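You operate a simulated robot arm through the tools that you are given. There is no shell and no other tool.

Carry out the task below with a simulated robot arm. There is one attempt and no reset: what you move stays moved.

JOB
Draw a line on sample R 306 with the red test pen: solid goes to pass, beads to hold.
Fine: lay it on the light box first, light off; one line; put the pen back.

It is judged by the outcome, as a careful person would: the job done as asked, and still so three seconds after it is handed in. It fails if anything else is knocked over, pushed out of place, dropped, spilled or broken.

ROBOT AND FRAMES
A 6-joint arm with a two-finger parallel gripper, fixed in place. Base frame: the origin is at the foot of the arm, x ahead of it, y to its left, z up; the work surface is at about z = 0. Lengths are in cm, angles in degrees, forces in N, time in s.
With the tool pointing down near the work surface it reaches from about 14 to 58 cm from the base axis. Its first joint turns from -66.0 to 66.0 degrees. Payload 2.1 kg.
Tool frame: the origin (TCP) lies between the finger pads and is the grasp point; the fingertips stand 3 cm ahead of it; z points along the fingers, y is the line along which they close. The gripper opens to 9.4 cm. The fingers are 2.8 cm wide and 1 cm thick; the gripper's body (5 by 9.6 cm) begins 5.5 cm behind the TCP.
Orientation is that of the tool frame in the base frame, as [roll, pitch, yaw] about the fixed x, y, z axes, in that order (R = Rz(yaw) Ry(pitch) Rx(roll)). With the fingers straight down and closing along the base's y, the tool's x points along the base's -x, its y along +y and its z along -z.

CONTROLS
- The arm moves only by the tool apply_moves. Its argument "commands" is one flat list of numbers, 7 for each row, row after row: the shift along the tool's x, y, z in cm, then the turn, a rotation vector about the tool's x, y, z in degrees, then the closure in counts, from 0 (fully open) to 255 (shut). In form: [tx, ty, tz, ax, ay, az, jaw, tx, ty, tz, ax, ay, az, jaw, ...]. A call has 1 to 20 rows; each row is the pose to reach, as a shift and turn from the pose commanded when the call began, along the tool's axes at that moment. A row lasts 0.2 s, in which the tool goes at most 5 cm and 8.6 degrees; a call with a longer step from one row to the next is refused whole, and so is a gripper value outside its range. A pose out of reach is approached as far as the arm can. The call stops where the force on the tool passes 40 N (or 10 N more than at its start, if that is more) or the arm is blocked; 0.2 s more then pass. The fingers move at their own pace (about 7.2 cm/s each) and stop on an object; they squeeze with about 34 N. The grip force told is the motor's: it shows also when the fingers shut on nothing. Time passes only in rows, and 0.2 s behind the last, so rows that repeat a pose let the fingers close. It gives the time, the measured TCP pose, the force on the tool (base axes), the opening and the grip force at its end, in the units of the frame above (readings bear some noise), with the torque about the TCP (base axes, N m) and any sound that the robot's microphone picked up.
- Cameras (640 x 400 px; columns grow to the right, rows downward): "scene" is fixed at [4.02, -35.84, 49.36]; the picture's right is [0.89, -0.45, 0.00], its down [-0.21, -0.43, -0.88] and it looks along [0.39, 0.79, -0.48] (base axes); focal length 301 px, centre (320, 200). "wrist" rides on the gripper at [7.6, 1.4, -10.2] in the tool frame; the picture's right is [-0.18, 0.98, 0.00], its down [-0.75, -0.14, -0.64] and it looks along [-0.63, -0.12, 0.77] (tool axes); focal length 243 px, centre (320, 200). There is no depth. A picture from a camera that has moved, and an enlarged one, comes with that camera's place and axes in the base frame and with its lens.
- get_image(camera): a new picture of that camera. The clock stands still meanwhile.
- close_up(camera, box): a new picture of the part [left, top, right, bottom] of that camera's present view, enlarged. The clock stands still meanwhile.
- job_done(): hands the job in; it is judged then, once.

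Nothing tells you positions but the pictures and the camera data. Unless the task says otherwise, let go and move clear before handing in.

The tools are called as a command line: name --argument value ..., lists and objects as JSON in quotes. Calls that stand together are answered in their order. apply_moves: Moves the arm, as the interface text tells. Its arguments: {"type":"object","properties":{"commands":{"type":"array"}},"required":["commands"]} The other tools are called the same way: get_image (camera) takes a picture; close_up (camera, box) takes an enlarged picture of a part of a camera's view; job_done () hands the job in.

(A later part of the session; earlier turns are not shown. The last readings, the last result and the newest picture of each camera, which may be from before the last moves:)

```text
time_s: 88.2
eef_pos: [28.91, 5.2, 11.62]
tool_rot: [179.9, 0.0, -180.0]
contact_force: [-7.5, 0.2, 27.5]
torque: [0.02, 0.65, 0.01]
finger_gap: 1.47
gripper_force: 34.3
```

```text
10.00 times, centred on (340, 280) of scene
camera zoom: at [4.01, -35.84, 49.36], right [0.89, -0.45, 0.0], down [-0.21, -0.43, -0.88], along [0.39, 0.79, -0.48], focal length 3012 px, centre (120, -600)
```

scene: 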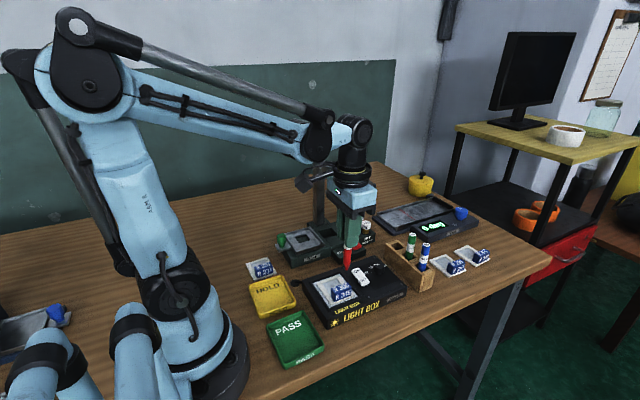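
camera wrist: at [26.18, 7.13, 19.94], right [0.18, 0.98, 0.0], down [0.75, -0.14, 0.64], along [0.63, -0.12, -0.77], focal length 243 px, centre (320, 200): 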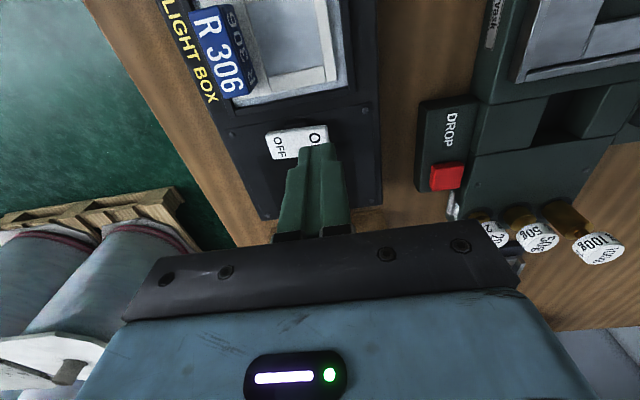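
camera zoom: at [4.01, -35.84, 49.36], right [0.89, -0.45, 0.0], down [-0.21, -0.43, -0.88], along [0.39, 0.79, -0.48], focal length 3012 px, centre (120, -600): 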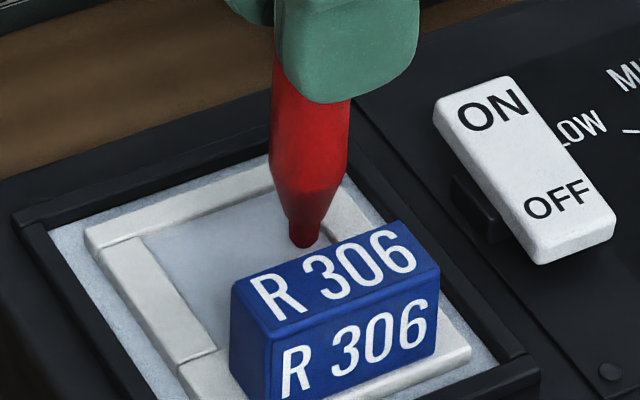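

Even a full 2.85 cm uninterrupted stroke shows nothing in the room light. I'll lift off and return the pen to its slot gently.

apply_moves --commands '[0, 0, -0.4, 0, 0, 0, 255, 0, 0, -1.2, 0, 0, 0, 255, 0, 0, -2.4, 0, 0, 0, 255, -0.3, 0.05, -3.8, 0, 0, 0, 255, -0.9, 0.15, -5.2, 0, 0, 0, 255, -1.9, 0.35, -6.4, 0, 0, 0, 255, -3.3, 0.6, -7.2, 0, 0, 0, 255, -5.0, 0.95, -7.5, 0, 0, 0, 255, -7.0, 1.35, -7.5, 0, 0, 0, 255, -9.0, 1.7, -7.5, 0, 0, 0, 255, -11.0, 2.1, -7.5, 0, 0, 0, 255, -13.0, 2.5, -7.5, 0, 0, 0, 255, -14.8, 2.8, -7.5, 0, 0, 0, 255, -16.3, 3.1, -7.5, 0, 0, 0, 255, -17.4, 3.3, -7.4, 0, 0, 0, 255, -17.9, 3.41, -7.2, 0, 0, 0, 255, -17.9, 3.41, -6.5, 0, 0, 0, 255, -17.9, 3.41, -5.8, 0, 0, 0, 255, -17.9, 3.41, -5.4, 0, 0, 0, 255, -17.9, 3.41, -5.4, 0, 0, 0, 255]'

close_up --camera "wrist" --box '[200, 60, 420, 240]'

close_up --camera "scene" --box '[365, 190, 445, 290]'

close_up --camera "scene" --box '[315, 260, 365, 300]'

```text
time_s: 92.4
eef_pos: [46.9, 8.63, 16.91]
tool_rot: [180.0, 0.1, 180.0]
contact_force: [0.7, -0.5, -0.2]
torque: [0.0, 0.0, -0.02]
finger_gap: 1.47
gripper_force: 33.8
```

```text
2.22 times, centred on (310, 150) of wrist
camera zoom: at [39.27, 9.97, 27.14], right [0.18, 0.98, 0.0], down [0.75, -0.14, 0.64], along [0.63, -0.12, -0.77], focal length 539 px, centre (342, 311)
```

zoom: 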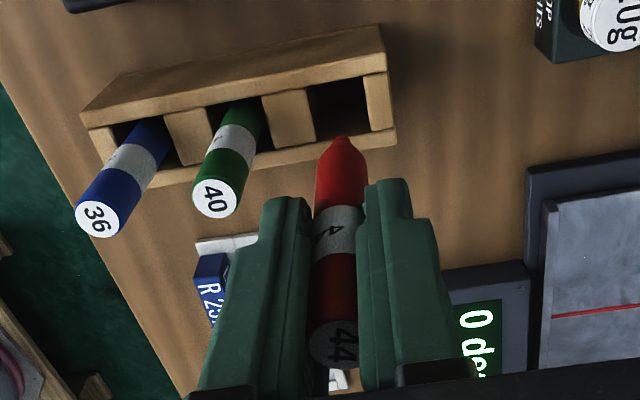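

```text
4.00 times, centred on (405, 240) of scene
camera zoom: at [4.02, -35.84, 49.36], right [0.89, -0.45, 0.0], down [-0.21, -0.43, -0.88], along [0.39, 0.79, -0.48], focal length 1205 px, centre (-20, 40)
```

zoom: 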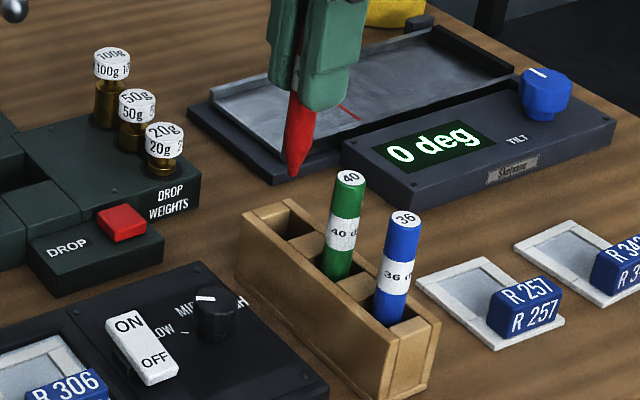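

```text
10.00 times, centred on (340, 280) of scene
camera zoom: at [4.02, -35.84, 49.36], right [0.89, -0.45, 0.0], down [-0.21, -0.43, -0.88], along [0.39, 0.79, -0.48], focal length 3012 px, centre (120, -600)
```

zoom: 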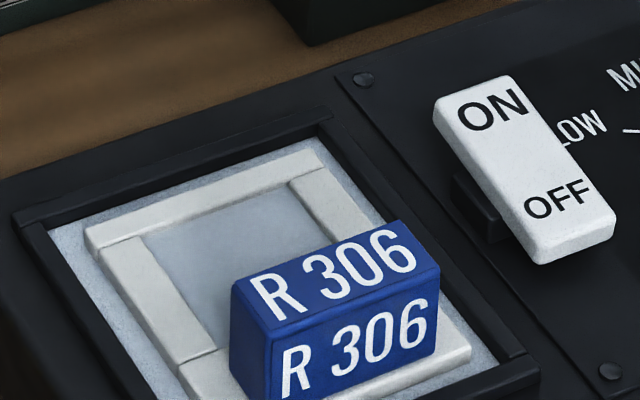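

apply_moves --commands '[0, -0.06, 0.6, 0, 0, 0, 255, 0, -0.1, 1.4, 0, 0, 0, 255, 0, -0.1, 2.2, 0, 0, 0, 255, 0, -0.1, 2.2, 0, 0, 0, 255]'

close_up --camera "wrist" --box '[200, 60, 420, 240]'

close_up --camera "scene" --box '[365, 200, 445, 300]'

```text
time_s: 93.4
eef_pos: [46.94, 8.49, 14.79]
tool_rot: [-179.9, 0.0, 180.0]
contact_force: [-0.5, 0.3, -1.1]
torque: [0.02, 0.02, -0.02]
finger_gap: 1.48
gripper_force: 34.1
```

```text
2.22 times, centred on (310, 150) of wrist
camera zoom: at [39.29, 9.87, 24.91], right [0.18, 0.98, 0.0], down [0.75, -0.14, 0.64], along [0.63, -0.12, -0.77], focal length 539 px, centre (342, 311)
```

zoom: 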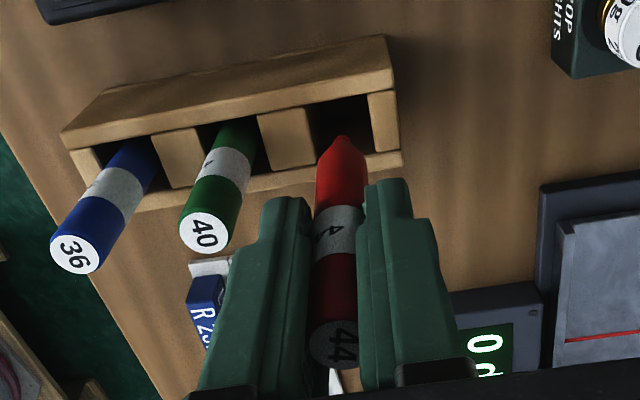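

```text
4.00 times, centred on (405, 250) of scene
camera zoom: at [4.02, -35.84, 49.36], right [0.89, -0.45, 0.0], down [-0.21, -0.43, -0.88], along [0.39, 0.79, -0.48], focal length 1205 px, centre (-20, 0)
```

zoom: 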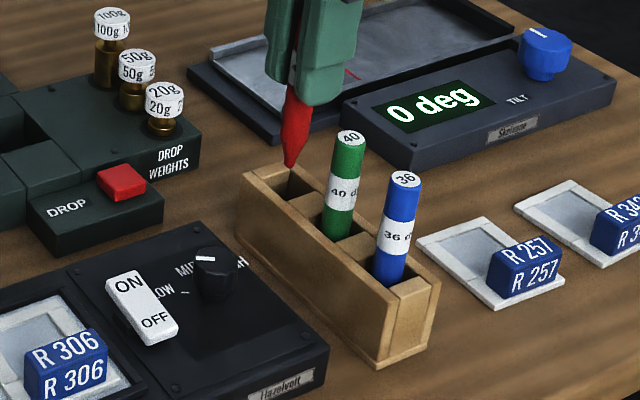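

apply_moves --commands '[0, 0, 0.6, 0, 0, 0, 255, 0, 0, 1.3, 0, 0, 0, 255, 0, 0, 2.0, 0, 0, 0, 255, 0, 0, 2.7, 0, 0, 0, 255, 0, 0, 3.4, 0, 0, 0, 255, 0, 0, 4.1, 0, 0, 0, 255, 0, 0, 4.7, 0, 0, 0, 255, 0, 0, 5.1, 0, 0, 0, 255, 0, 0, 5.2, 0, 0, 0, 255]'

apply_moves --commands '[0, 0, 0.12, 0, 0, 0, 255, 0, 0, 0.2, 0, 0, 0, 255]'

```text
time_s: 95.4
eef_pos: [46.81, 8.41, 9.65]
tool_rot: [180.0, 0.0, 180.0]
contact_force: [-0.1, 0.2, -0.4]
torque: [0.06, -0.01, -0.02]
finger_gap: 1.46
gripper_force: 34.1
```

```text
time_s: 96.0
eef_pos: [46.93, 8.44, 9.31]
tool_rot: [-180.0, -0.1, 180.0]
contact_force: [-1.0, 0.1, -0.3]
torque: [-0.01, 0.01, -0.02]
finger_gap: 1.43
gripper_force: 34.1
```

apply_moves --commands '[0, 0, 0.1, 0, 0, 0, 255, 0, 0, 0.15, 0, 0, 0, 255]'

```text
time_s: 96.6
eef_pos: [46.9, 8.33, 9.41]
tool_rot: [179.9, 0.0, 180.0]
contact_force: [0.0, 0.7, 0.2]
torque: [0.0, -0.01, -0.01]
finger_gap: 1.44
gripper_force: 33.5
```

apply_moves --commands '[0, 0, 0.1, 0, 0, 0, 255]'

```text
time_s: 97.0
eef_pos: [46.88, 8.41, 9.18]
tool_rot: [-180.0, 0.0, 179.9]
contact_force: [-0.6, 0.7, -0.3]
torque: [-0.01, -0.02, 0.01]
finger_gap: 1.48
gripper_force: 33.9
```

apply_moves --commands '[0, 0, 0.1, 0, 0, 0, 255]'

close_up --camera "scene" --box '[375, 210, 445, 290]'

```text
time_s: 97.4
eef_pos: [46.88, 8.33, 9.02]
tool_rot: [180.0, 0.0, -180.0]
contact_force: [0.1, -0.3, -0.3]
torque: [0.01, 0.02, 0.0]
finger_gap: 1.48
gripper_force: 33.7
```

```text
5.00 times, centred on (410, 250) of scene
camera zoom: at [4.02, -35.84, 49.36], right [0.89, -0.45, 0.0], down [-0.21, -0.43, -0.88], along [0.39, 0.79, -0.48], focal length 1506 px, centre (-130, -50)
```

zoom: 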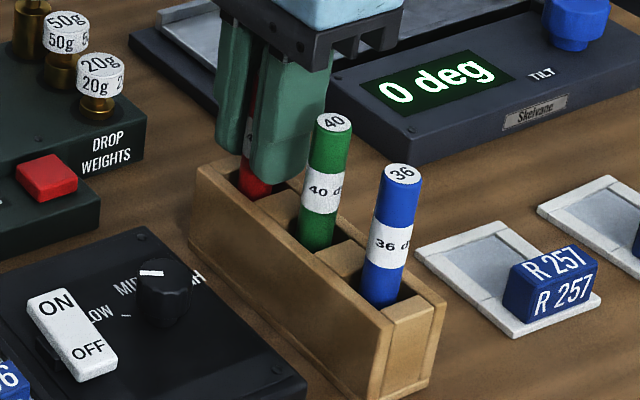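

apply_moves --commands '[0, 0, 0.12, 0, 0, 0, 255]'

```text
time_s: 97.8
eef_pos: [46.95, 8.35, 9.02]
tool_rot: [180.0, -0.1, 180.0]
contact_force: [0.1, 1.3, 8.9]
torque: [0.05, -0.07, 0.0]
finger_gap: 1.44
gripper_force: 34.0
```

apply_moves --commands '[0, 0, -0.04, 0, 0, 0, 235, 0, 0, -0.04, 0, 0, 0, 210, 0, 0, -0.04, 0, 0, 0, 190, 0, 0, -0.04, 0, 0, 0, 174, 0, 0, -0.04, 0, 0, 0, 174, 0, 0, -1.0, 0, 0, 0, 174, 0, 0, -2.5, 0, 0, 0, 174, 0, 0, -4.5, 0, 0, 0, 174, 0, 0, -6.5, 0, 0, 0, 174, 0, 0, -8.5, 0, 0, 0, 174, 0, 0, -9.2, 0, 0, 0, 174]'

close_up --camera "scene" --box '[365, 190, 445, 290]'

close_up --camera "wrist" --box '[190, 50, 370, 190]'

```text
time_s: 100.2
eef_pos: [46.86, 8.22, 18.13]
tool_rot: [179.9, 0.0, 180.0]
contact_force: [-0.1, 0.3, -0.9]
torque: [0.02, -0.04, 0.01]
finger_gap: 2.99
gripper_force: 0.0
```

```text
4.00 times, centred on (405, 240) of scene
camera zoom: at [4.02, -35.84, 49.36], right [0.89, -0.45, 0.0], down [-0.21, -0.43, -0.88], along [0.39, 0.79, -0.48], focal length 1205 px, centre (-20, 40)
```

zoom: 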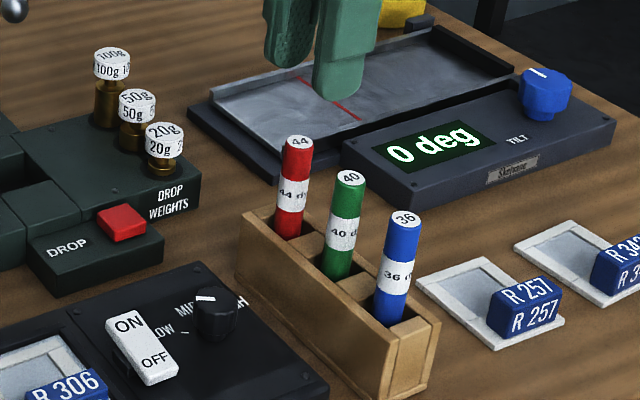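

```text
2.86 times, centred on (280, 120) of wrist
camera zoom: at [39.26, 9.77, 28.35], right [0.18, 0.98, 0.0], down [0.75, -0.14, 0.64], along [0.63, -0.12, -0.77], focal length 693 px, centre (434, 429)
```

zoom: 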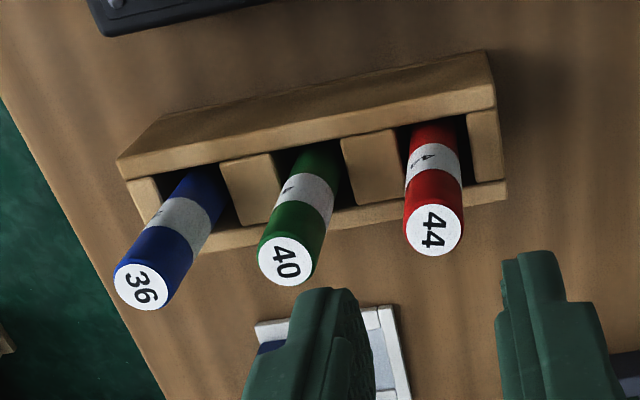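

The pen is back upright in its slot. The ink evidently can't be read in room light; the stroke was done with the light off and the pen is put away, so I'll now use the light box briefly to read the line, then switch it off again. First I'll go over the rocker's ON end with closed fingers.

apply_moves --commands '[1.5, -0.3, 0, 0, 0, 0, 200, 3.5, -0.7, 0, 0, 0, 0, 230, 6.0, -1.2, 0.5, 0, 0, 0, 255, 8.5, -1.7, 2.0, 0, 0, 0, 255, 11.0, -2.2, 4.5, 0, 0, 0, 255, 12.6, -2.5, 7.0, 0, 0, 0, 255, 13.16, -2.6, 8.5, 0, 0, 0, 255, 13.16, -2.6, 9.5, 0, 0, 0, 255, 13.16, -2.6, 9.5, 0, 0, 0, 255, 13.16, -2.6, 9.5, 0, 0, 0, 255]'

close_up --camera "wrist" --box '[230, 90, 410, 230]'

close_up --camera "scene" --box '[320, 240, 400, 300]'

```text
time_s: 102.4
eef_pos: [33.76, 5.71, 8.81]
tool_rot: [-180.0, 0.0, 179.9]
contact_force: [-0.2, 0.3, -0.5]
torque: [-0.01, -0.04, -0.02]
finger_gap: 0.02
gripper_force: 33.0
```

```text
2.86 times, centred on (320, 160) of wrist
camera zoom: at [26.06, 7.19, 19.03], right [0.18, 0.98, 0.0], down [0.75, -0.14, 0.64], along [0.63, -0.12, -0.77], focal length 693 px, centre (320, 314)
```

zoom: 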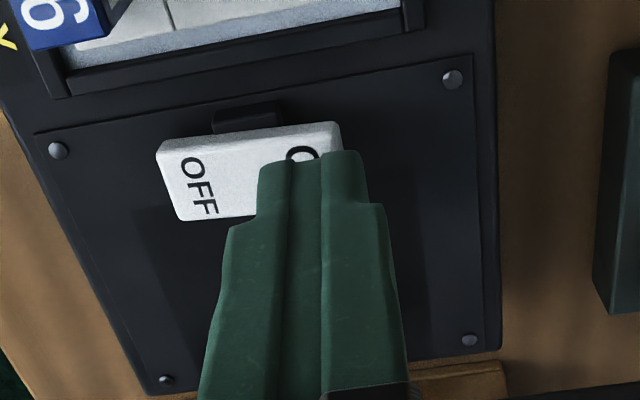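

```text
6.67 times, centred on (360, 270) of scene
camera zoom: at [4.02, -35.84, 49.36], right [0.89, -0.45, 0.0], down [-0.21, -0.43, -0.88], along [0.39, 0.79, -0.48], focal length 2008 px, centre (53, -267)
```

zoom: 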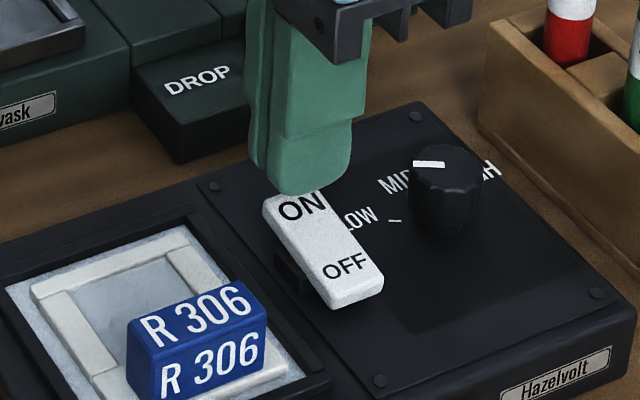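

Before touching the switch, I'll look at the film at extreme enlargement in case the ink is just very faint.

close_up --camera "scene" --box '[328, 276, 346, 287]'

close_up --camera "scene" --box '[334, 277, 342, 282]'

close_up --camera "scene" --box '[328, 281, 338, 287]'

```text
16.00 times, centred on (337, 282) of scene
camera zoom: at [4.02, -35.84, 49.36], right [0.89, -0.45, 0.0], down [-0.21, -0.43, -0.88], along [0.39, 0.79, -0.48], focal length 4819 px, centre (48, -1104)
```

zoom: 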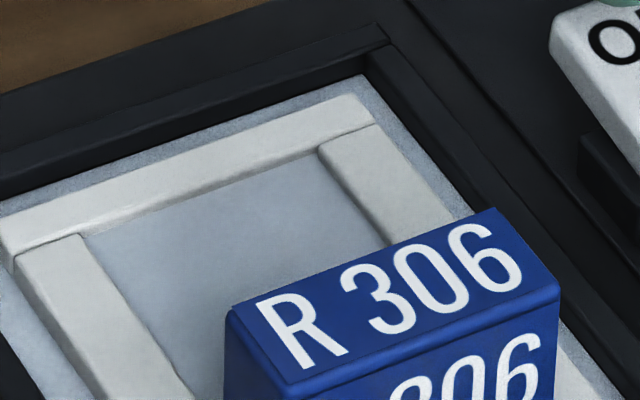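

```text
16.00 times, centred on (338, 280) of scene
camera zoom: at [4.02, -35.84, 49.36], right [0.89, -0.45, 0.0], down [-0.21, -0.43, -0.88], along [0.39, 0.79, -0.48], focal length 4819 px, centre (32, -1072)
```

zoom: 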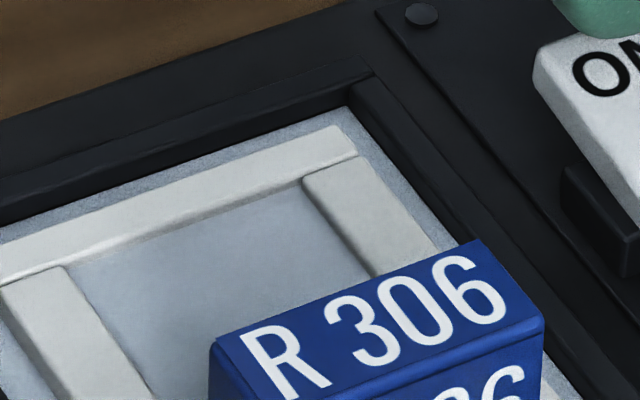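

```text
16.00 times, centred on (333, 284) of scene
camera zoom: at [4.02, -35.84, 49.36], right [0.89, -0.45, 0.0], down [-0.21, -0.43, -0.88], along [0.39, 0.79, -0.48], focal length 4819 px, centre (112, -1144)
```

zoom: 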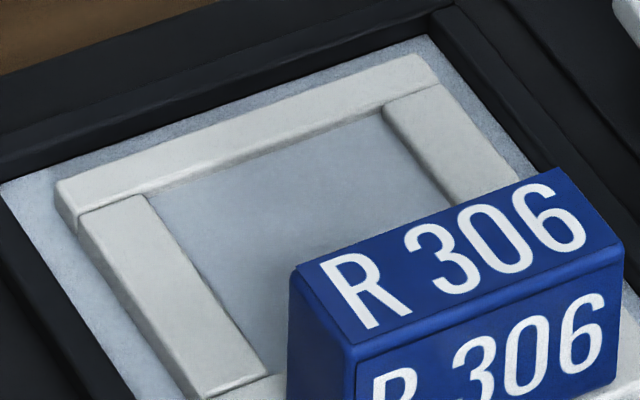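

The film shows no ink even at the greatest enlargement, and the reading is part of the job. The laying and drawing were done with the light off as asked, so I'll press ON just to read the line and then restore OFF. I'm lowering onto the ON end slowly.

apply_moves --commands '[0, 0, 0.5, 0, 0, 0, 255, 0, 0, 1.0, 0, 0, 0, 255, 0, 0, 1.4, 0, 0, 0, 255, 0, 0, 1.6, 0, 0, 0, 255]'

close_up --camera "scene" --box '[320, 240, 400, 300]'

```text
time_s: 103.3
eef_pos: [33.75, 5.88, 7.51]
tool_rot: [179.9, -0.1, -179.9]
contact_force: [-1.3, 1.5, 19.2]
torque: [-0.16, 0.02, 0.0]
finger_gap: 0.01
gripper_force: 32.7
stopped in row 4: the force on the tool passed its limit at 53 N (the readings are from after the stop); the commanded pose is now the measured one
```

```text
6.67 times, centred on (360, 270) of scene
camera zoom: at [4.01, -35.84, 49.36], right [0.89, -0.45, 0.0], down [-0.21, -0.43, -0.88], along [0.39, 0.79, -0.48], focal length 2008 px, centre (53, -267)
```

zoom: 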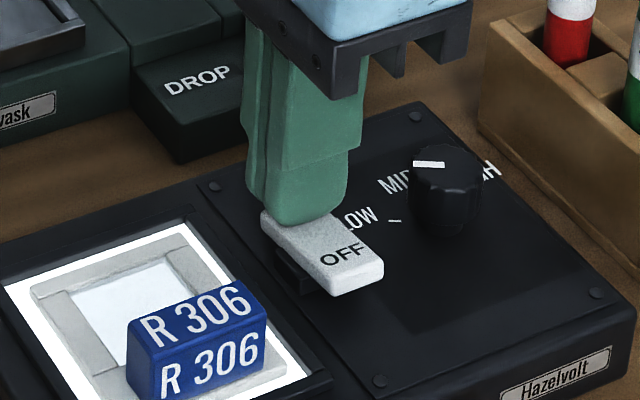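

The light came on. I'll look at the lit film right away.

close_up --camera "scene" --box '[320, 268, 356, 295]'

get_image --camera "wrist"

```text
14.81 times, centred on (338, 282) of scene
camera zoom: at [4.01, -35.84, 49.36], right [0.89, -0.45, 0.0], down [-0.21, -0.43, -0.88], along [0.39, 0.79, -0.48], focal length 4462 px, centre (53, -1007)
```

zoom: 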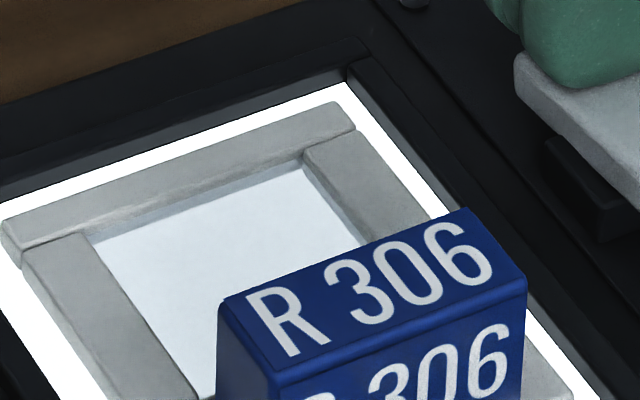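

```text
taken
camera wrist: at [26.13, 7.27, 17.69], right [0.18, 0.98, 0.0], down [0.76, -0.14, 0.64], along [0.63, -0.12, -0.77], focal length 243 px, centre (320, 200)
```

wrist: 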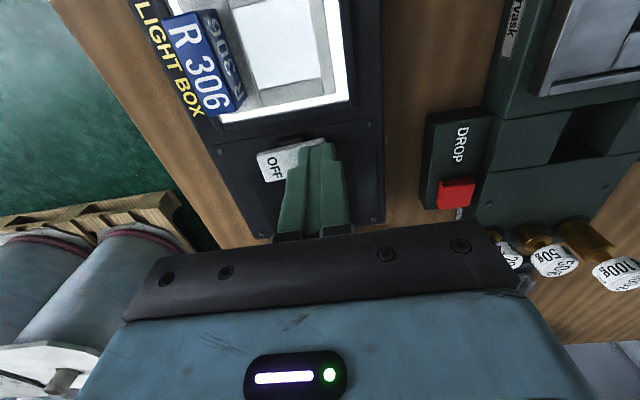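

Even backlit there is no line at all, so the pen truly has not written. I'll switch the light off again at once by pressing the OFF end.

apply_moves --commands '[0, 0, -1.0, 0, 0, 0, 255, 0, -0.8, -1.8, 0, 0, 0, 255, 0, -2.2, -1.8, 0, 0, 0, 255, 0, -3.2, -1.8, 0, 0, 0, 255, 0, -3.2, -1.2, 0, 0, 0, 255, 0, -3.2, -0.7, 0, 0, 0, 255, 0, -3.2, -0.7, 0, 0, 0, 255]'

close_up --camera "scene" --box '[320, 240, 400, 300]'

close_up --camera "wrist" --box '[200, 0, 400, 220]'

```text
time_s: 104.9
eef_pos: [33.66, 2.63, 8.11]
tool_rot: [179.8, -0.1, -180.0]
contact_force: [-0.3, 0.0, 0.4]
torque: [-0.01, 0.0, 0.0]
finger_gap: 0.0
gripper_force: 32.7
```

```text
6.67 times, centred on (360, 270) of scene
camera zoom: at [4.02, -35.84, 49.36], right [0.89, -0.45, 0.0], down [-0.21, -0.43, -0.88], along [0.39, 0.79, -0.48], focal length 2008 px, centre (53, -267)
```

zoom: 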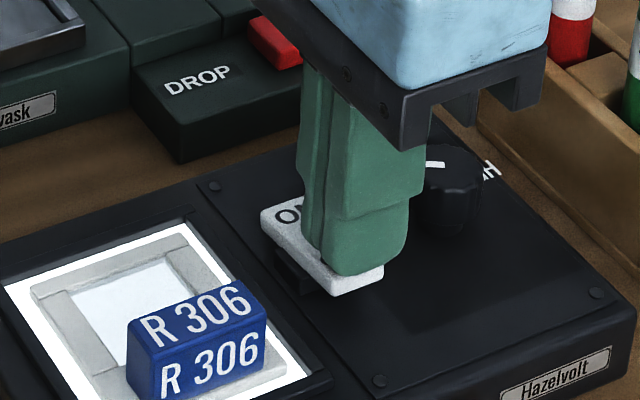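

```text
1.82 times, centred on (300, 110) of wrist
camera zoom: at [26.14, 4.02, 18.28], right [0.18, 0.98, 0.0], down [0.75, -0.14, 0.64], along [0.63, -0.12, -0.77], focal length 441 px, centre (356, 364)
```

zoom: 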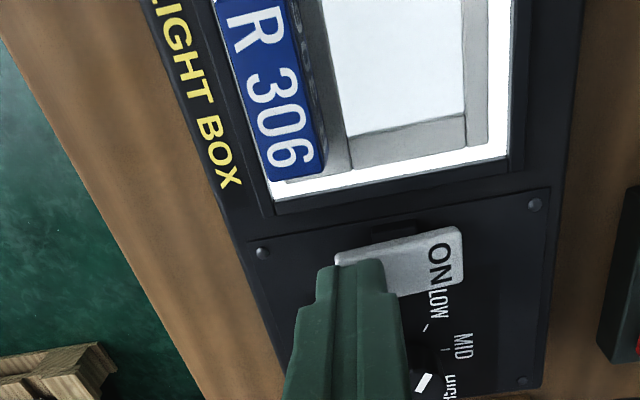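

apply_moves --commands '[0, 0, 0.2, 0, 0, 0, 255, 0, 0, 0.35, 0, 0, 0, 255, 0, 0, 0.5, 0, 0, 0, 255]'

close_up --camera "scene" --box '[320, 240, 400, 300]'

```text
time_s: 105.7
eef_pos: [33.73, 2.59, 7.69]
tool_rot: [179.8, -0.1, -179.9]
contact_force: [0.1, -0.6, 0.6]
torque: [-0.01, 0.02, -0.01]
finger_gap: 0.01
gripper_force: 32.8
```

```text
6.67 times, centred on (360, 270) of scene
camera zoom: at [4.02, -35.84, 49.36], right [0.89, -0.45, 0.0], down [-0.21, -0.43, -0.88], along [0.39, 0.79, -0.48], focal length 2008 px, centre (53, -267)
```

zoom: 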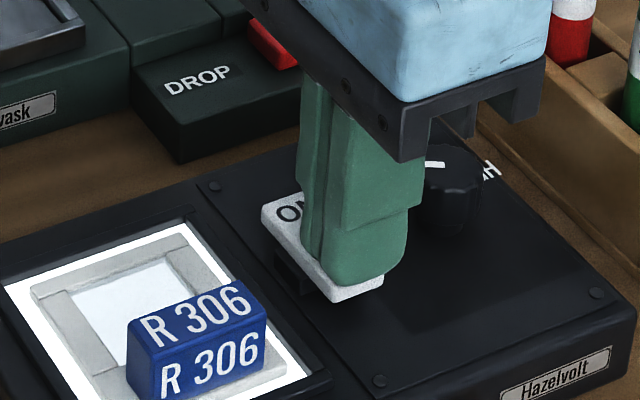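

apply_moves --commands '[0, 0, 0.12, 0, 0, 0, 255, 0, 0, 0.25, 0, 0, 0, 255]'

close_up --camera "scene" --box '[320, 240, 400, 300]'

```text
time_s: 106.3
eef_pos: [33.85, 2.69, 7.48]
tool_rot: [179.7, -0.1, -179.9]
contact_force: [-1.4, -1.2, 25.6]
torque: [0.23, 0.02, -0.03]
finger_gap: 0.0
gripper_force: 33.1
```

```text
6.67 times, centred on (360, 270) of scene
camera zoom: at [4.01, -35.84, 49.36], right [0.89, -0.45, 0.0], down [-0.21, -0.43, -0.88], along [0.39, 0.79, -0.48], focal length 2008 px, centre (53, -267)
```

zoom: 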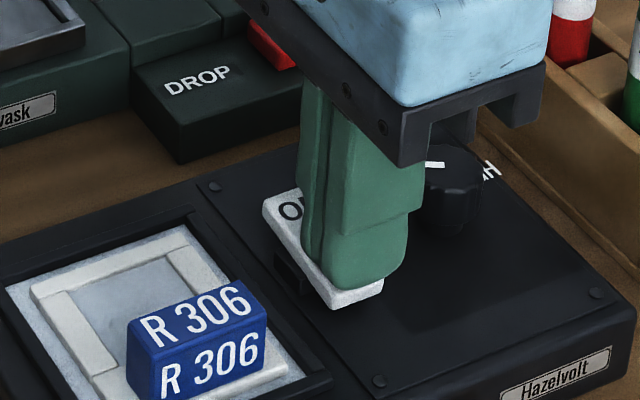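

The light is off again and nothing was on the film, so the pen has not written yet: my contact force was always 7 N or more, probably too heavy. I'll fetch the pen again and this time hold it with a weak squeeze on contact, so it yields and touches lightly.

apply_moves --commands '[0, 0, -0.6, 0, 0, 0, 255, 0, 0, -2.0, 0, 0, 0, 255, 0, 0.2, -4.0, 0, 0, 0, 255, -0.6, 0.6, -6.5, 0, 0, 0, 230, -2.0, 1.3, -9.0, 0, 0, 0, 200, -4.0, 2.3, -10.5, 0, 0, 0, 174, -6.5, 3.4, -10.8, 0, 0, 0, 174, -9.0, 4.5, -10.8, 0, 0, 0, 174, -11.3, 5.3, -10.8, 0, 0, 0, 174, -12.6, 5.7, -10.8, 0, 0, 0, 174, -13.05, 5.78, -10.3, 0, 0, 0, 174, -13.05, 5.78, -8.5, 0, 0, 0, 174, -13.05, 5.78, -6.5, 0, 0, 0, 174, -13.05, 5.78, -6.0, 0, 0, 0, 174, -13.05, 5.78, -6.0, 0, 0, 0, 174]'

close_up --camera "wrist" --box '[200, 70, 420, 230]'

close_up --camera "scene" --box '[300, 240, 400, 320]'

```text
time_s: 109.5
eef_pos: [46.65, 8.59, 13.41]
tool_rot: [179.9, -0.2, -179.9]
contact_force: [-0.2, 0.2, 0.6]
torque: [0.01, -0.01, 0.01]
finger_gap: 2.98
gripper_force: 0.1
```

```text
2.50 times, centred on (310, 150) of wrist
camera zoom: at [39.18, 9.89, 23.63], right [0.18, 0.98, 0.0], down [0.75, -0.14, 0.64], along [0.63, -0.12, -0.77], focal length 606 px, centre (345, 325)
```

zoom: 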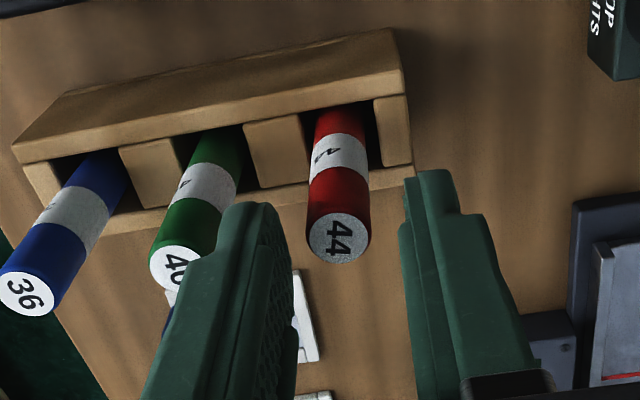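

```text
5.00 times, centred on (350, 280) of scene
camera zoom: at [4.02, -35.84, 49.36], right [0.89, -0.45, 0.0], down [-0.21, -0.43, -0.88], along [0.39, 0.79, -0.48], focal length 1506 px, centre (170, -200)
```

zoom: 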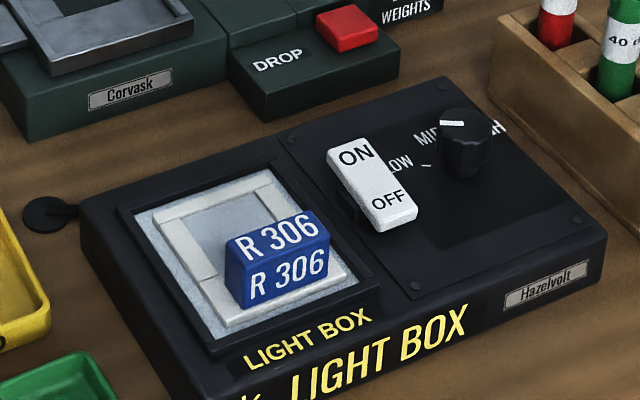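

apply_moves --commands '[0, -0.06, 0.6, 0, 0, 0, 174, 0, -0.1, 1.6, 0, 0, 0, 174, 0, -0.1, 2.6, 0, 0, 0, 174, 0, -0.1, 3.6, 0, 0, 0, 174, 0, -0.1, 4.3, 0, 0, 0, 174, 0, -0.1, 4.5, 0, 0, 0, 174, 0, -0.1, 4.5, 0, 0, 0, 174]'

close_up --camera "wrist" --box '[200, 70, 420, 230]'

```text
time_s: 111.1
eef_pos: [46.97, 8.26, 9.01]
tool_rot: [179.8, -0.1, -179.9]
contact_force: [-0.5, 0.0, 0.0]
torque: [0.02, 0.06, 0.02]
finger_gap: 2.97
gripper_force: 0.1
```

```text
2.50 times, centred on (310, 150) of wrist
camera zoom: at [39.25, 9.77, 19.17], right [0.18, 0.98, 0.0], down [0.75, -0.14, 0.64], along [0.63, -0.12, -0.77], focal length 606 px, centre (345, 325)
```

zoom: 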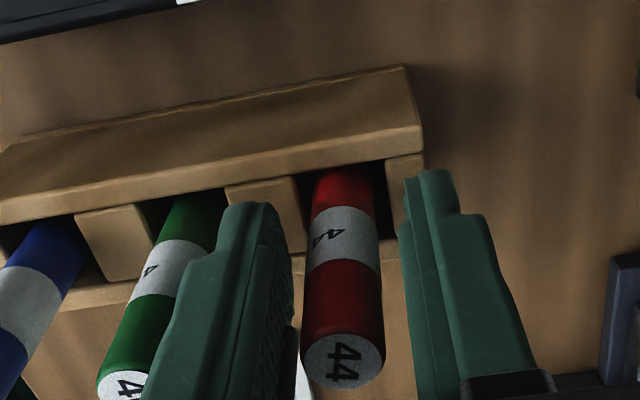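

apply_moves --commands '[0, 0.03, 0, 0, 0, 0, 200, 0, 0.03, 0, 0, 0, 0, 255, 0, 0.03, 0, 0, 0, 0, 255, 0, 0.03, -0.3, 0, 0, 0, 255, 0, 0.03, -0.9, 0, 0, 0, 255, 0, 0.03, -1.8, 0, 0, 0, 255, 0, 0.03, -2.9, 0, 0, 0, 255, 0, 0.03, -4.1, 0, 0, 0, 255, 0, 0.03, -5.3, 0, 0, 0, 255, 0, 0.03, -6.4, 0, 0, 0, 255, 0, 0.03, -7.4, 0, 0, 0, 255, 0, 0, -8.1, 0, 0, 0, 255, 0.4, 0, -8.5, 0, 0, 0, 255, 1.2, -0.1, -8.7, 0, 0, 0, 255, 2.4, -0.2, -8.7, 0, 0, 0, 255, 4.0, -0.4, -8.7, 0, 0, 0, 255, 6.0, -0.6, -8.7, 0, 0, 0, 255, 8.0, -0.8, -8.7, 0, 0, 0, 255, 10.0, -1.0, -8.7, 0, 0, 0, 255]'

apply_moves --commands '[2.0, -0.2, 0, 0, 0, 0, 255, 4.0, -0.4, 0.2, 0, 0, 0, 255, 6.0, -0.6, 0.6, 0, 0, 0, 255, 7.8, -0.8, 1.2, 0, 0, 0, 255, 9.2, -0.9, 1.9, 0, 0, 0, 255, 10.1, -1.0, 2.6, 0, 0, 0, 255, 10.55, -1.0, 3.4, 0, 0, 0, 255, 10.55, -1.0, 4.2, 0, 0, 0, 255, 10.55, -1.0, 4.8, 0, 0, 0, 255, 10.55, -1.0, 5.2, 0, 0, 0, 255, 10.55, -1.0, 5.2, 0, 0, 0, 255]'

close_up --camera "wrist" --box '[260, 70, 400, 190]'

close_up --camera "scene" --box '[310, 245, 370, 300]'

```text
time_s: 115.1
eef_pos: [36.75, 7.4, 17.53]
tool_rot: [179.8, -0.1, -179.9]
contact_force: [-0.4, -0.6, -0.8]
torque: [0.02, -0.01, 0.01]
finger_gap: 1.51
gripper_force: 33.9
```

```text
time_s: 117.5
eef_pos: [26.16, 6.32, 12.39]
tool_rot: [179.8, -0.1, -180.0]
contact_force: [-1.1, -0.2, 0.8]
torque: [0.04, -0.01, 0.04]
finger_gap: 1.5
gripper_force: 33.9
```

```text
3.33 times, centred on (330, 130) of wrist
camera zoom: at [18.59, 7.74, 22.61], right [0.18, 0.98, 0.0], down [0.75, -0.14, 0.64], along [0.63, -0.12, -0.77], focal length 809 px, centre (287, 433)
```

zoom: 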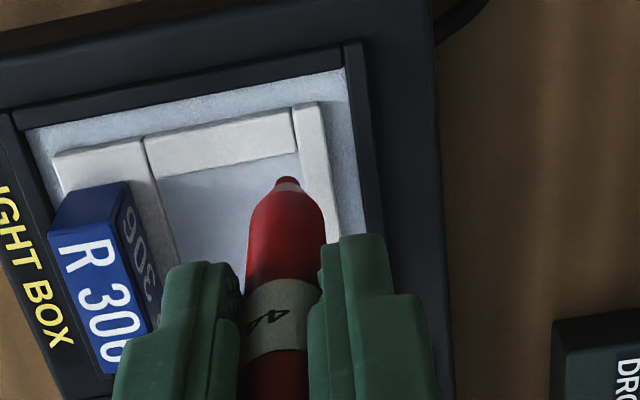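

```text
7.27 times, centred on (340, 272) of scene
camera zoom: at [4.02, -35.84, 49.36], right [0.89, -0.45, 0.0], down [-0.21, -0.43, -0.88], along [0.39, 0.79, -0.48], focal length 2191 px, centre (174, -327)
```

zoom: 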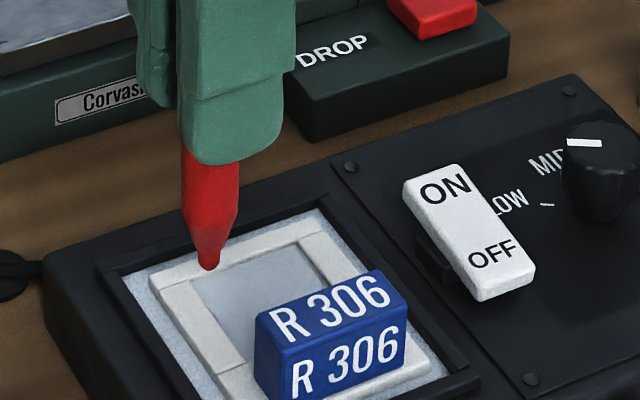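

apply_moves --commands '[0, -0.1, 0.3, 0, 0, 0, 255, 0, -0.1, 0.55, 0, 0, 0, 255, 0, -0.1, 0.6, 0, 0, 0, 255]'

apply_moves --commands '[0, 0, 0, 0, 0, 0, 216.4, 0, 0, 0, 0, 0, 0, 216.4]'

close_up --camera "wrist" --box '[260, 70, 400, 190]'

```text
time_s: 118.3
eef_pos: [26.18, 6.19, 11.72]
tool_rot: [179.8, -0.2, -179.9]
contact_force: [0.4, 0.8, -0.4]
torque: [0.0, 0.0, 0.01]
finger_gap: 1.48
gripper_force: 34.0
```

```text
time_s: 118.9
eef_pos: [26.17, 6.2, 11.72]
tool_rot: [179.9, -0.1, -179.9]
contact_force: [0.3, 0.4, 0.2]
torque: [-0.01, 0.0, -0.01]
finger_gap: 1.53
gripper_force: 0.7
```

```text
3.33 times, centred on (330, 130) of wrist
camera zoom: at [18.63, 7.59, 21.98], right [0.18, 0.98, 0.0], down [0.75, -0.14, 0.64], along [0.63, -0.12, -0.77], focal length 809 px, centre (287, 433)
```

zoom: 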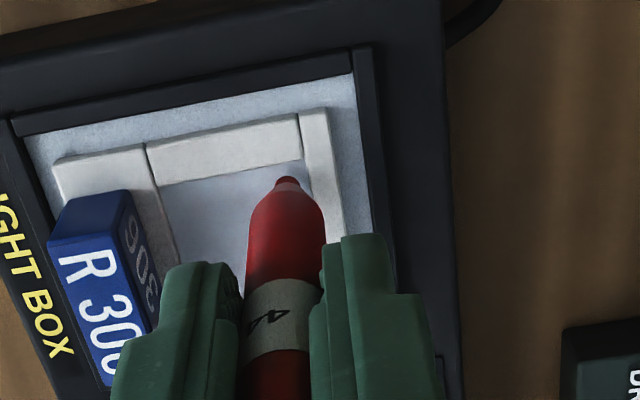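

apply_moves --commands '[0, 0, 0, 0, 0, 0, 216.6, 0, 0, 0, 0, 0, 0, 216.6]'

```text
time_s: 119.5
eef_pos: [26.16, 6.26, 11.71]
tool_rot: [179.8, -0.1, -180.0]
contact_force: [-0.6, -0.7, 0.4]
torque: [0.0, -0.01, -0.01]
finger_gap: 1.52
gripper_force: 12.6
```

apply_moves --commands '[0, 0, 0.1, 0, 0, 0, 216.6, 0, 0, 0.2, 0, 0, 0, 216.6]'

close_up --camera "wrist" --box '[280, 80, 370, 150]'

```text
time_s: 120.1
eef_pos: [26.26, 6.25, 11.51]
tool_rot: [179.9, -0.1, -180.0]
contact_force: [0.1, -1.9, 4.6]
torque: [-0.04, 0.03, 0.05]
finger_gap: 1.53
gripper_force: 24.3
```

```text
5.71 times, centred on (325, 115) of wrist
camera zoom: at [18.67, 7.6, 21.8], right [0.18, 0.98, 0.0], down [0.75, -0.14, 0.64], along [0.63, -0.12, -0.77], focal length 1386 px, centre (291, 686)
```

zoom: 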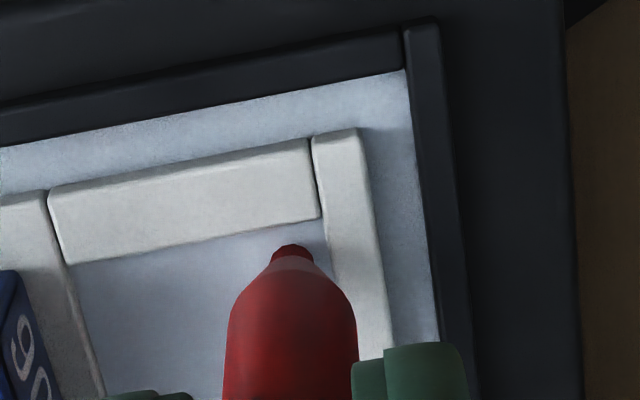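

The tip is touching with only about 4.6 N now. I'll begin the stroke diagonally across the film in this light contact and look after a short stretch.

apply_moves --commands '[-0.2, -0.19, 0, 0, 0, 0, 216.6, -0.45, -0.42, 0, 0, 0, 0, 216.6, -0.7, -0.65, 0, 0, 0, 0, 216.6]'

close_up --camera "wrist" --box '[280, 80, 370, 150]'

close_up --camera "scene" --box '[315, 260, 365, 300]'

```text
time_s: 120.9
eef_pos: [26.89, 5.56, 11.56]
tool_rot: [179.8, -0.1, -180.0]
contact_force: [-0.5, 0.2, 0.3]
torque: [0.01, 0.02, -0.01]
finger_gap: 1.54
gripper_force: 12.5
```

```text
5.71 times, centred on (325, 115) of wrist
camera zoom: at [19.33, 6.94, 21.77], right [0.18, 0.98, 0.0], down [0.75, -0.14, 0.64], along [0.63, -0.12, -0.77], focal length 1386 px, centre (291, 686)
```

zoom: 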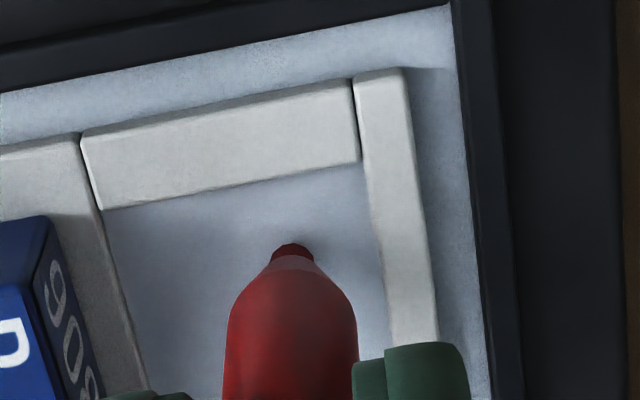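

```text
10.00 times, centred on (340, 280) of scene
camera zoom: at [4.02, -35.84, 49.36], right [0.89, -0.45, 0.0], down [-0.21, -0.43, -0.88], along [0.39, 0.79, -0.48], focal length 3012 px, centre (120, -600)
```

zoom: 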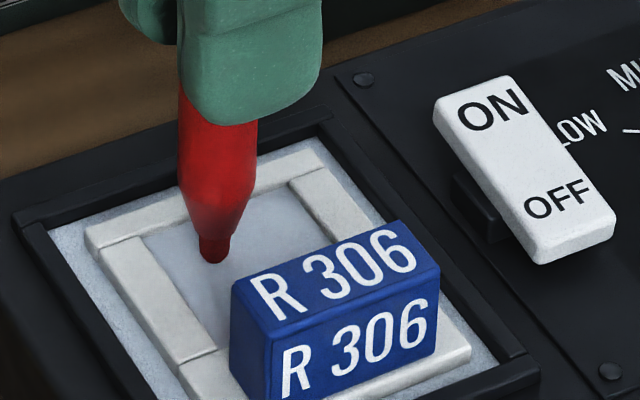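

close_up --camera "scene" --box '[325, 262, 353, 288]'

close_up --camera "wrist" --box '[295, 95, 345, 130]'

```text
15.38 times, centred on (339, 275) of scene
camera zoom: at [4.02, -35.84, 49.36], right [0.89, -0.45, 0.0], down [-0.21, -0.43, -0.88], along [0.39, 0.79, -0.48], focal length 4634 px, centre (28, -954)
```

zoom: 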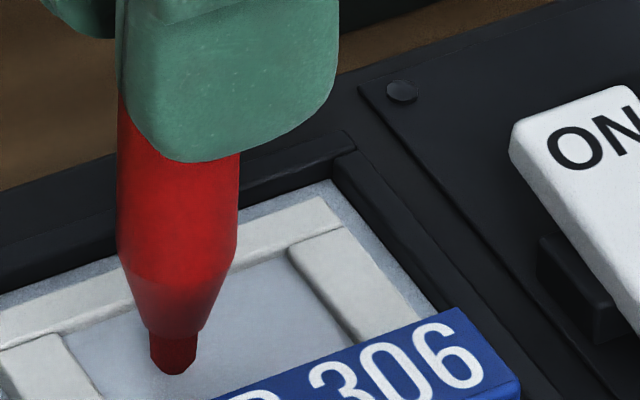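

```text
11.43 times, centred on (320, 112) of wrist
camera zoom: at [19.33, 6.94, 21.77], right [0.18, 0.98, 0.0], down [0.75, -0.14, 0.64], along [0.63, -0.12, -0.77], focal length 2773 px, centre (320, 1200)
```

zoom: 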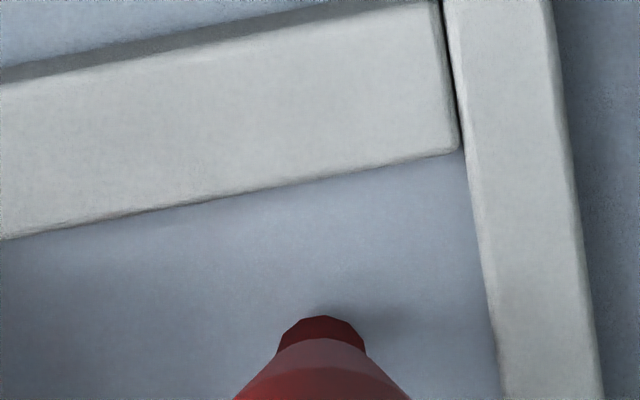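

apply_moves --commands '[0, 0, 0.1, 0, 0, 0, 216.5, 0, 0, 0.15, 0, 0, 0, 216.5]'

```text
time_s: 121.5
eef_pos: [26.98, 5.6, 11.42]
tool_rot: [179.9, -0.1, -180.0]
contact_force: [0.3, -0.7, 3.9]
torque: [-0.08, 0.01, -0.01]
finger_gap: 1.53
gripper_force: 24.5
```

apply_moves --commands '[0, 0, 0.1, 0, 0, 0, 216.5, 0, 0, 0.2, 0, 0, 0, 216.5]'

close_up --camera "wrist" --box '[260, 70, 400, 220]'

```text
time_s: 122.1
eef_pos: [27.01, 5.48, 11.2]
tool_rot: [179.8, -0.1, -179.9]
contact_force: [0.2, 0.1, 1.7]
torque: [0.0, -0.01, 0.0]
finger_gap: 1.59
gripper_force: 6.2
```

```text
2.67 times, centred on (330, 145) of wrist
camera zoom: at [19.26, 6.91, 21.33], right [0.18, 0.98, 0.0], down [0.75, -0.14, 0.64], along [0.63, -0.12, -0.77], focal length 647 px, centre (293, 347)
```

zoom: 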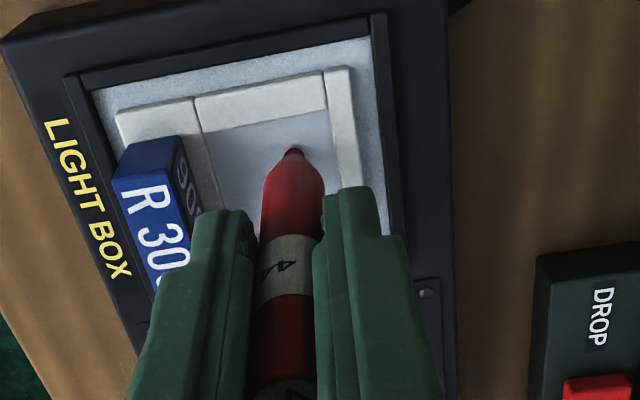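

The weak squeeze works: pressing 0.3 cm further leaves only 1.7 N, as the pen yields in the grip. I'll firm up, lift, return to the corner, and make one full-length stroke with this gentle contact.

apply_moves --commands '[0, 0, 0, 0, 0, 0, 255, 0, 0, 0, 0, 0, 0, 255, 0, 0, -0.4, 0, 0, 0, 255, 0.3, 0.3, -0.5, 0, 0, 0, 255, 0.75, 0.68, -0.5, 0, 0, 0, 255, 0.75, 0.68, -0.4, 0, 0, 0, 255, 0.75, 0.68, -0.3, 0, 0, 0, 255, 0.75, 0.68, -0.2, 0, 0, 0, 255]'

close_up --camera "wrist" --box '[260, 70, 400, 220]'

```text
time_s: 123.9
eef_pos: [26.27, 6.33, 11.49]
tool_rot: [179.7, -0.1, -179.8]
contact_force: [0.6, 0.1, -0.9]
torque: [-0.03, 0.01, 0.0]
finger_gap: 1.46
gripper_force: 34.4
```

```text
2.67 times, centred on (330, 145) of wrist
camera zoom: at [18.63, 7.63, 21.77], right [0.18, 0.98, 0.0], down [0.75, -0.14, 0.64], along [0.63, -0.12, -0.77], focal length 647 px, centre (293, 347)
```

zoom: 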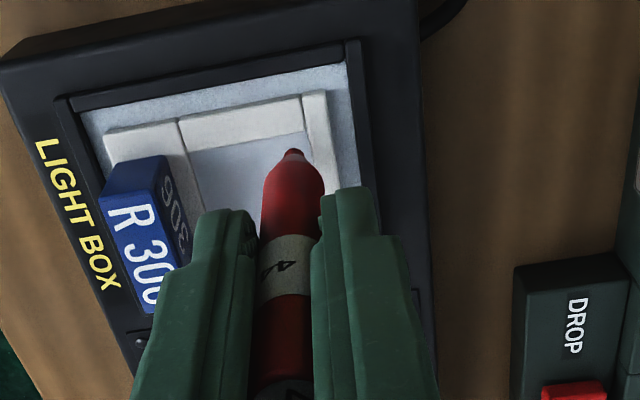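

apply_moves --commands '[0, 0, 0.1, 0, 0, 0, 216.5, 0, 0, 0.25, 0, 0, 0, 216.5, 0, 0, 0.4, 0, 0, 0, 216.5]'

```text
time_s: 124.7
eef_pos: [26.21, 6.36, 10.98]
tool_rot: [179.8, -0.1, -180.0]
contact_force: [-0.7, -0.9, 6.3]
torque: [-0.02, 0.04, -0.01]
finger_gap: 1.54
gripper_force: 25.2
```

apply_moves --commands '[-0.2, -0.18, 0.02, 0, 0, 0, 216.5, -0.5, -0.45, 0.04, 0, 0, 0, 216.5, -0.8, -0.72, 0.06, 0, 0, 0, 216.5, -1.1, -1.0, 0.08, 0, 0, 0, 216.5, -1.4, -1.27, 0.1, 0, 0, 0, 216.5, -1.7, -1.54, 0.12, 0, 0, 0, 216.5, -2.0, -1.81, 0.14, 0, 0, 0, 216.5, -2.3, -2.08, 0.16, 0, 0, 0, 216.5, -2.55, -2.3, 0.18, 0, 0, 0, 216.5]'

close_up --camera "wrist" --box '[260, 50, 400, 200]'

close_up --camera "scene" --box '[315, 260, 365, 300]'

```text
time_s: 126.7
eef_pos: [28.72, 3.89, 10.8]
tool_rot: [179.8, -0.1, -179.9]
contact_force: [-0.3, 0.2, 0.3]
torque: [-0.01, -0.01, 0.02]
finger_gap: 1.51
gripper_force: 1.5
```

```text
2.67 times, centred on (330, 125) of wrist
camera zoom: at [21.14, 5.4, 21.09], right [0.18, 0.98, 0.0], down [0.75, -0.14, 0.64], along [0.63, -0.12, -0.77], focal length 647 px, centre (293, 400)
```

zoom: 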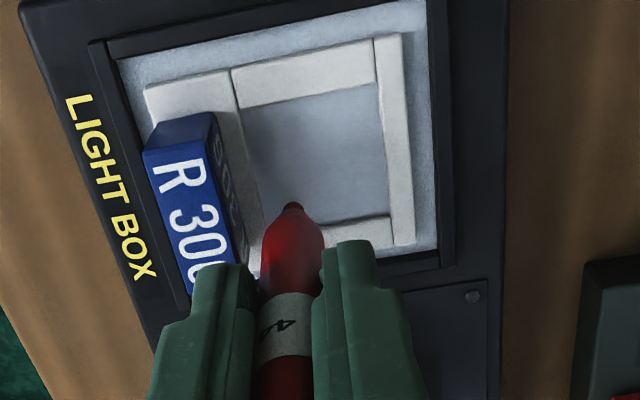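

```text
10.00 times, centred on (340, 280) of scene
camera zoom: at [4.02, -35.84, 49.36], right [0.89, -0.45, 0.0], down [-0.21, -0.43, -0.88], along [0.39, 0.79, -0.48], focal length 3012 px, centre (120, -600)
```

zoom: 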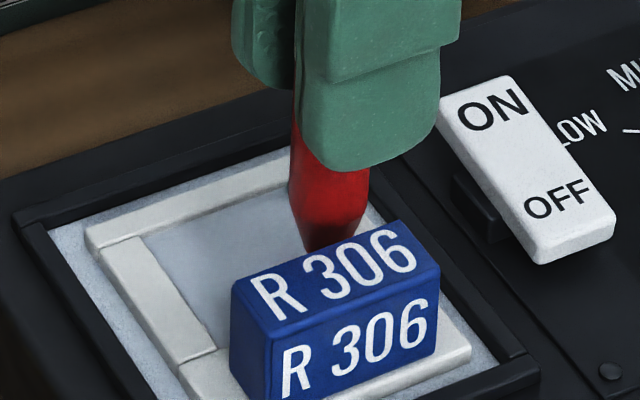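

apply_moves --commands '[0, 0, 0, 0, 0, 0, 255, 0, 0, 0, 0, 0, 0, 255]'

close_up --camera "wrist" --box '[308, 68, 362, 108]'

close_up --camera "wrist" --box '[300, 90, 350, 130]'

```text
time_s: 127.3
eef_pos: [28.75, 4.01, 10.95]
tool_rot: [179.7, -0.1, -179.8]
contact_force: [-0.3, 0.3, -0.8]
torque: [0.02, 0.01, -0.02]
finger_gap: 1.48
gripper_force: 34.2
```

```text
10.00 times, centred on (335, 88) of wrist
camera zoom: at [21.15, 5.4, 21.1], right [0.18, 0.98, 0.0], down [0.75, -0.14, 0.64], along [0.63, -0.12, -0.77], focal length 2426 px, centre (170, 1320)
```

zoom: 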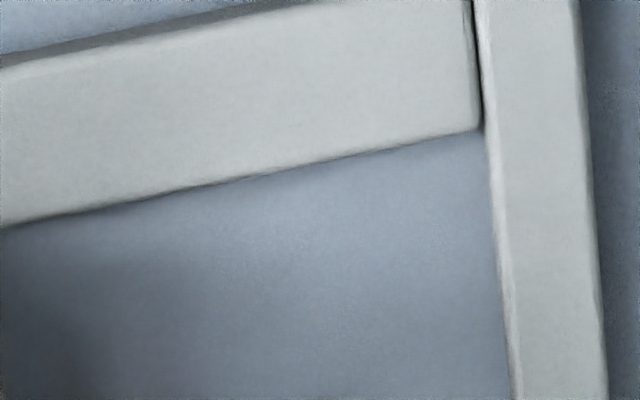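

```text
10.00 times, centred on (325, 110) of wrist
camera zoom: at [21.15, 5.4, 21.1], right [0.18, 0.98, 0.0], down [0.75, -0.14, 0.64], along [0.63, -0.12, -0.77], focal length 2426 px, centre (270, 1100)
```

zoom: 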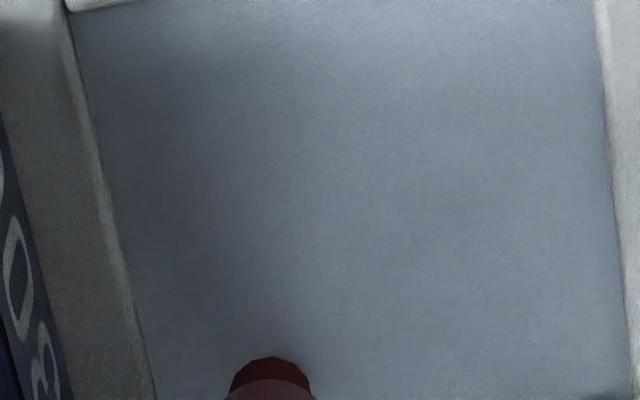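

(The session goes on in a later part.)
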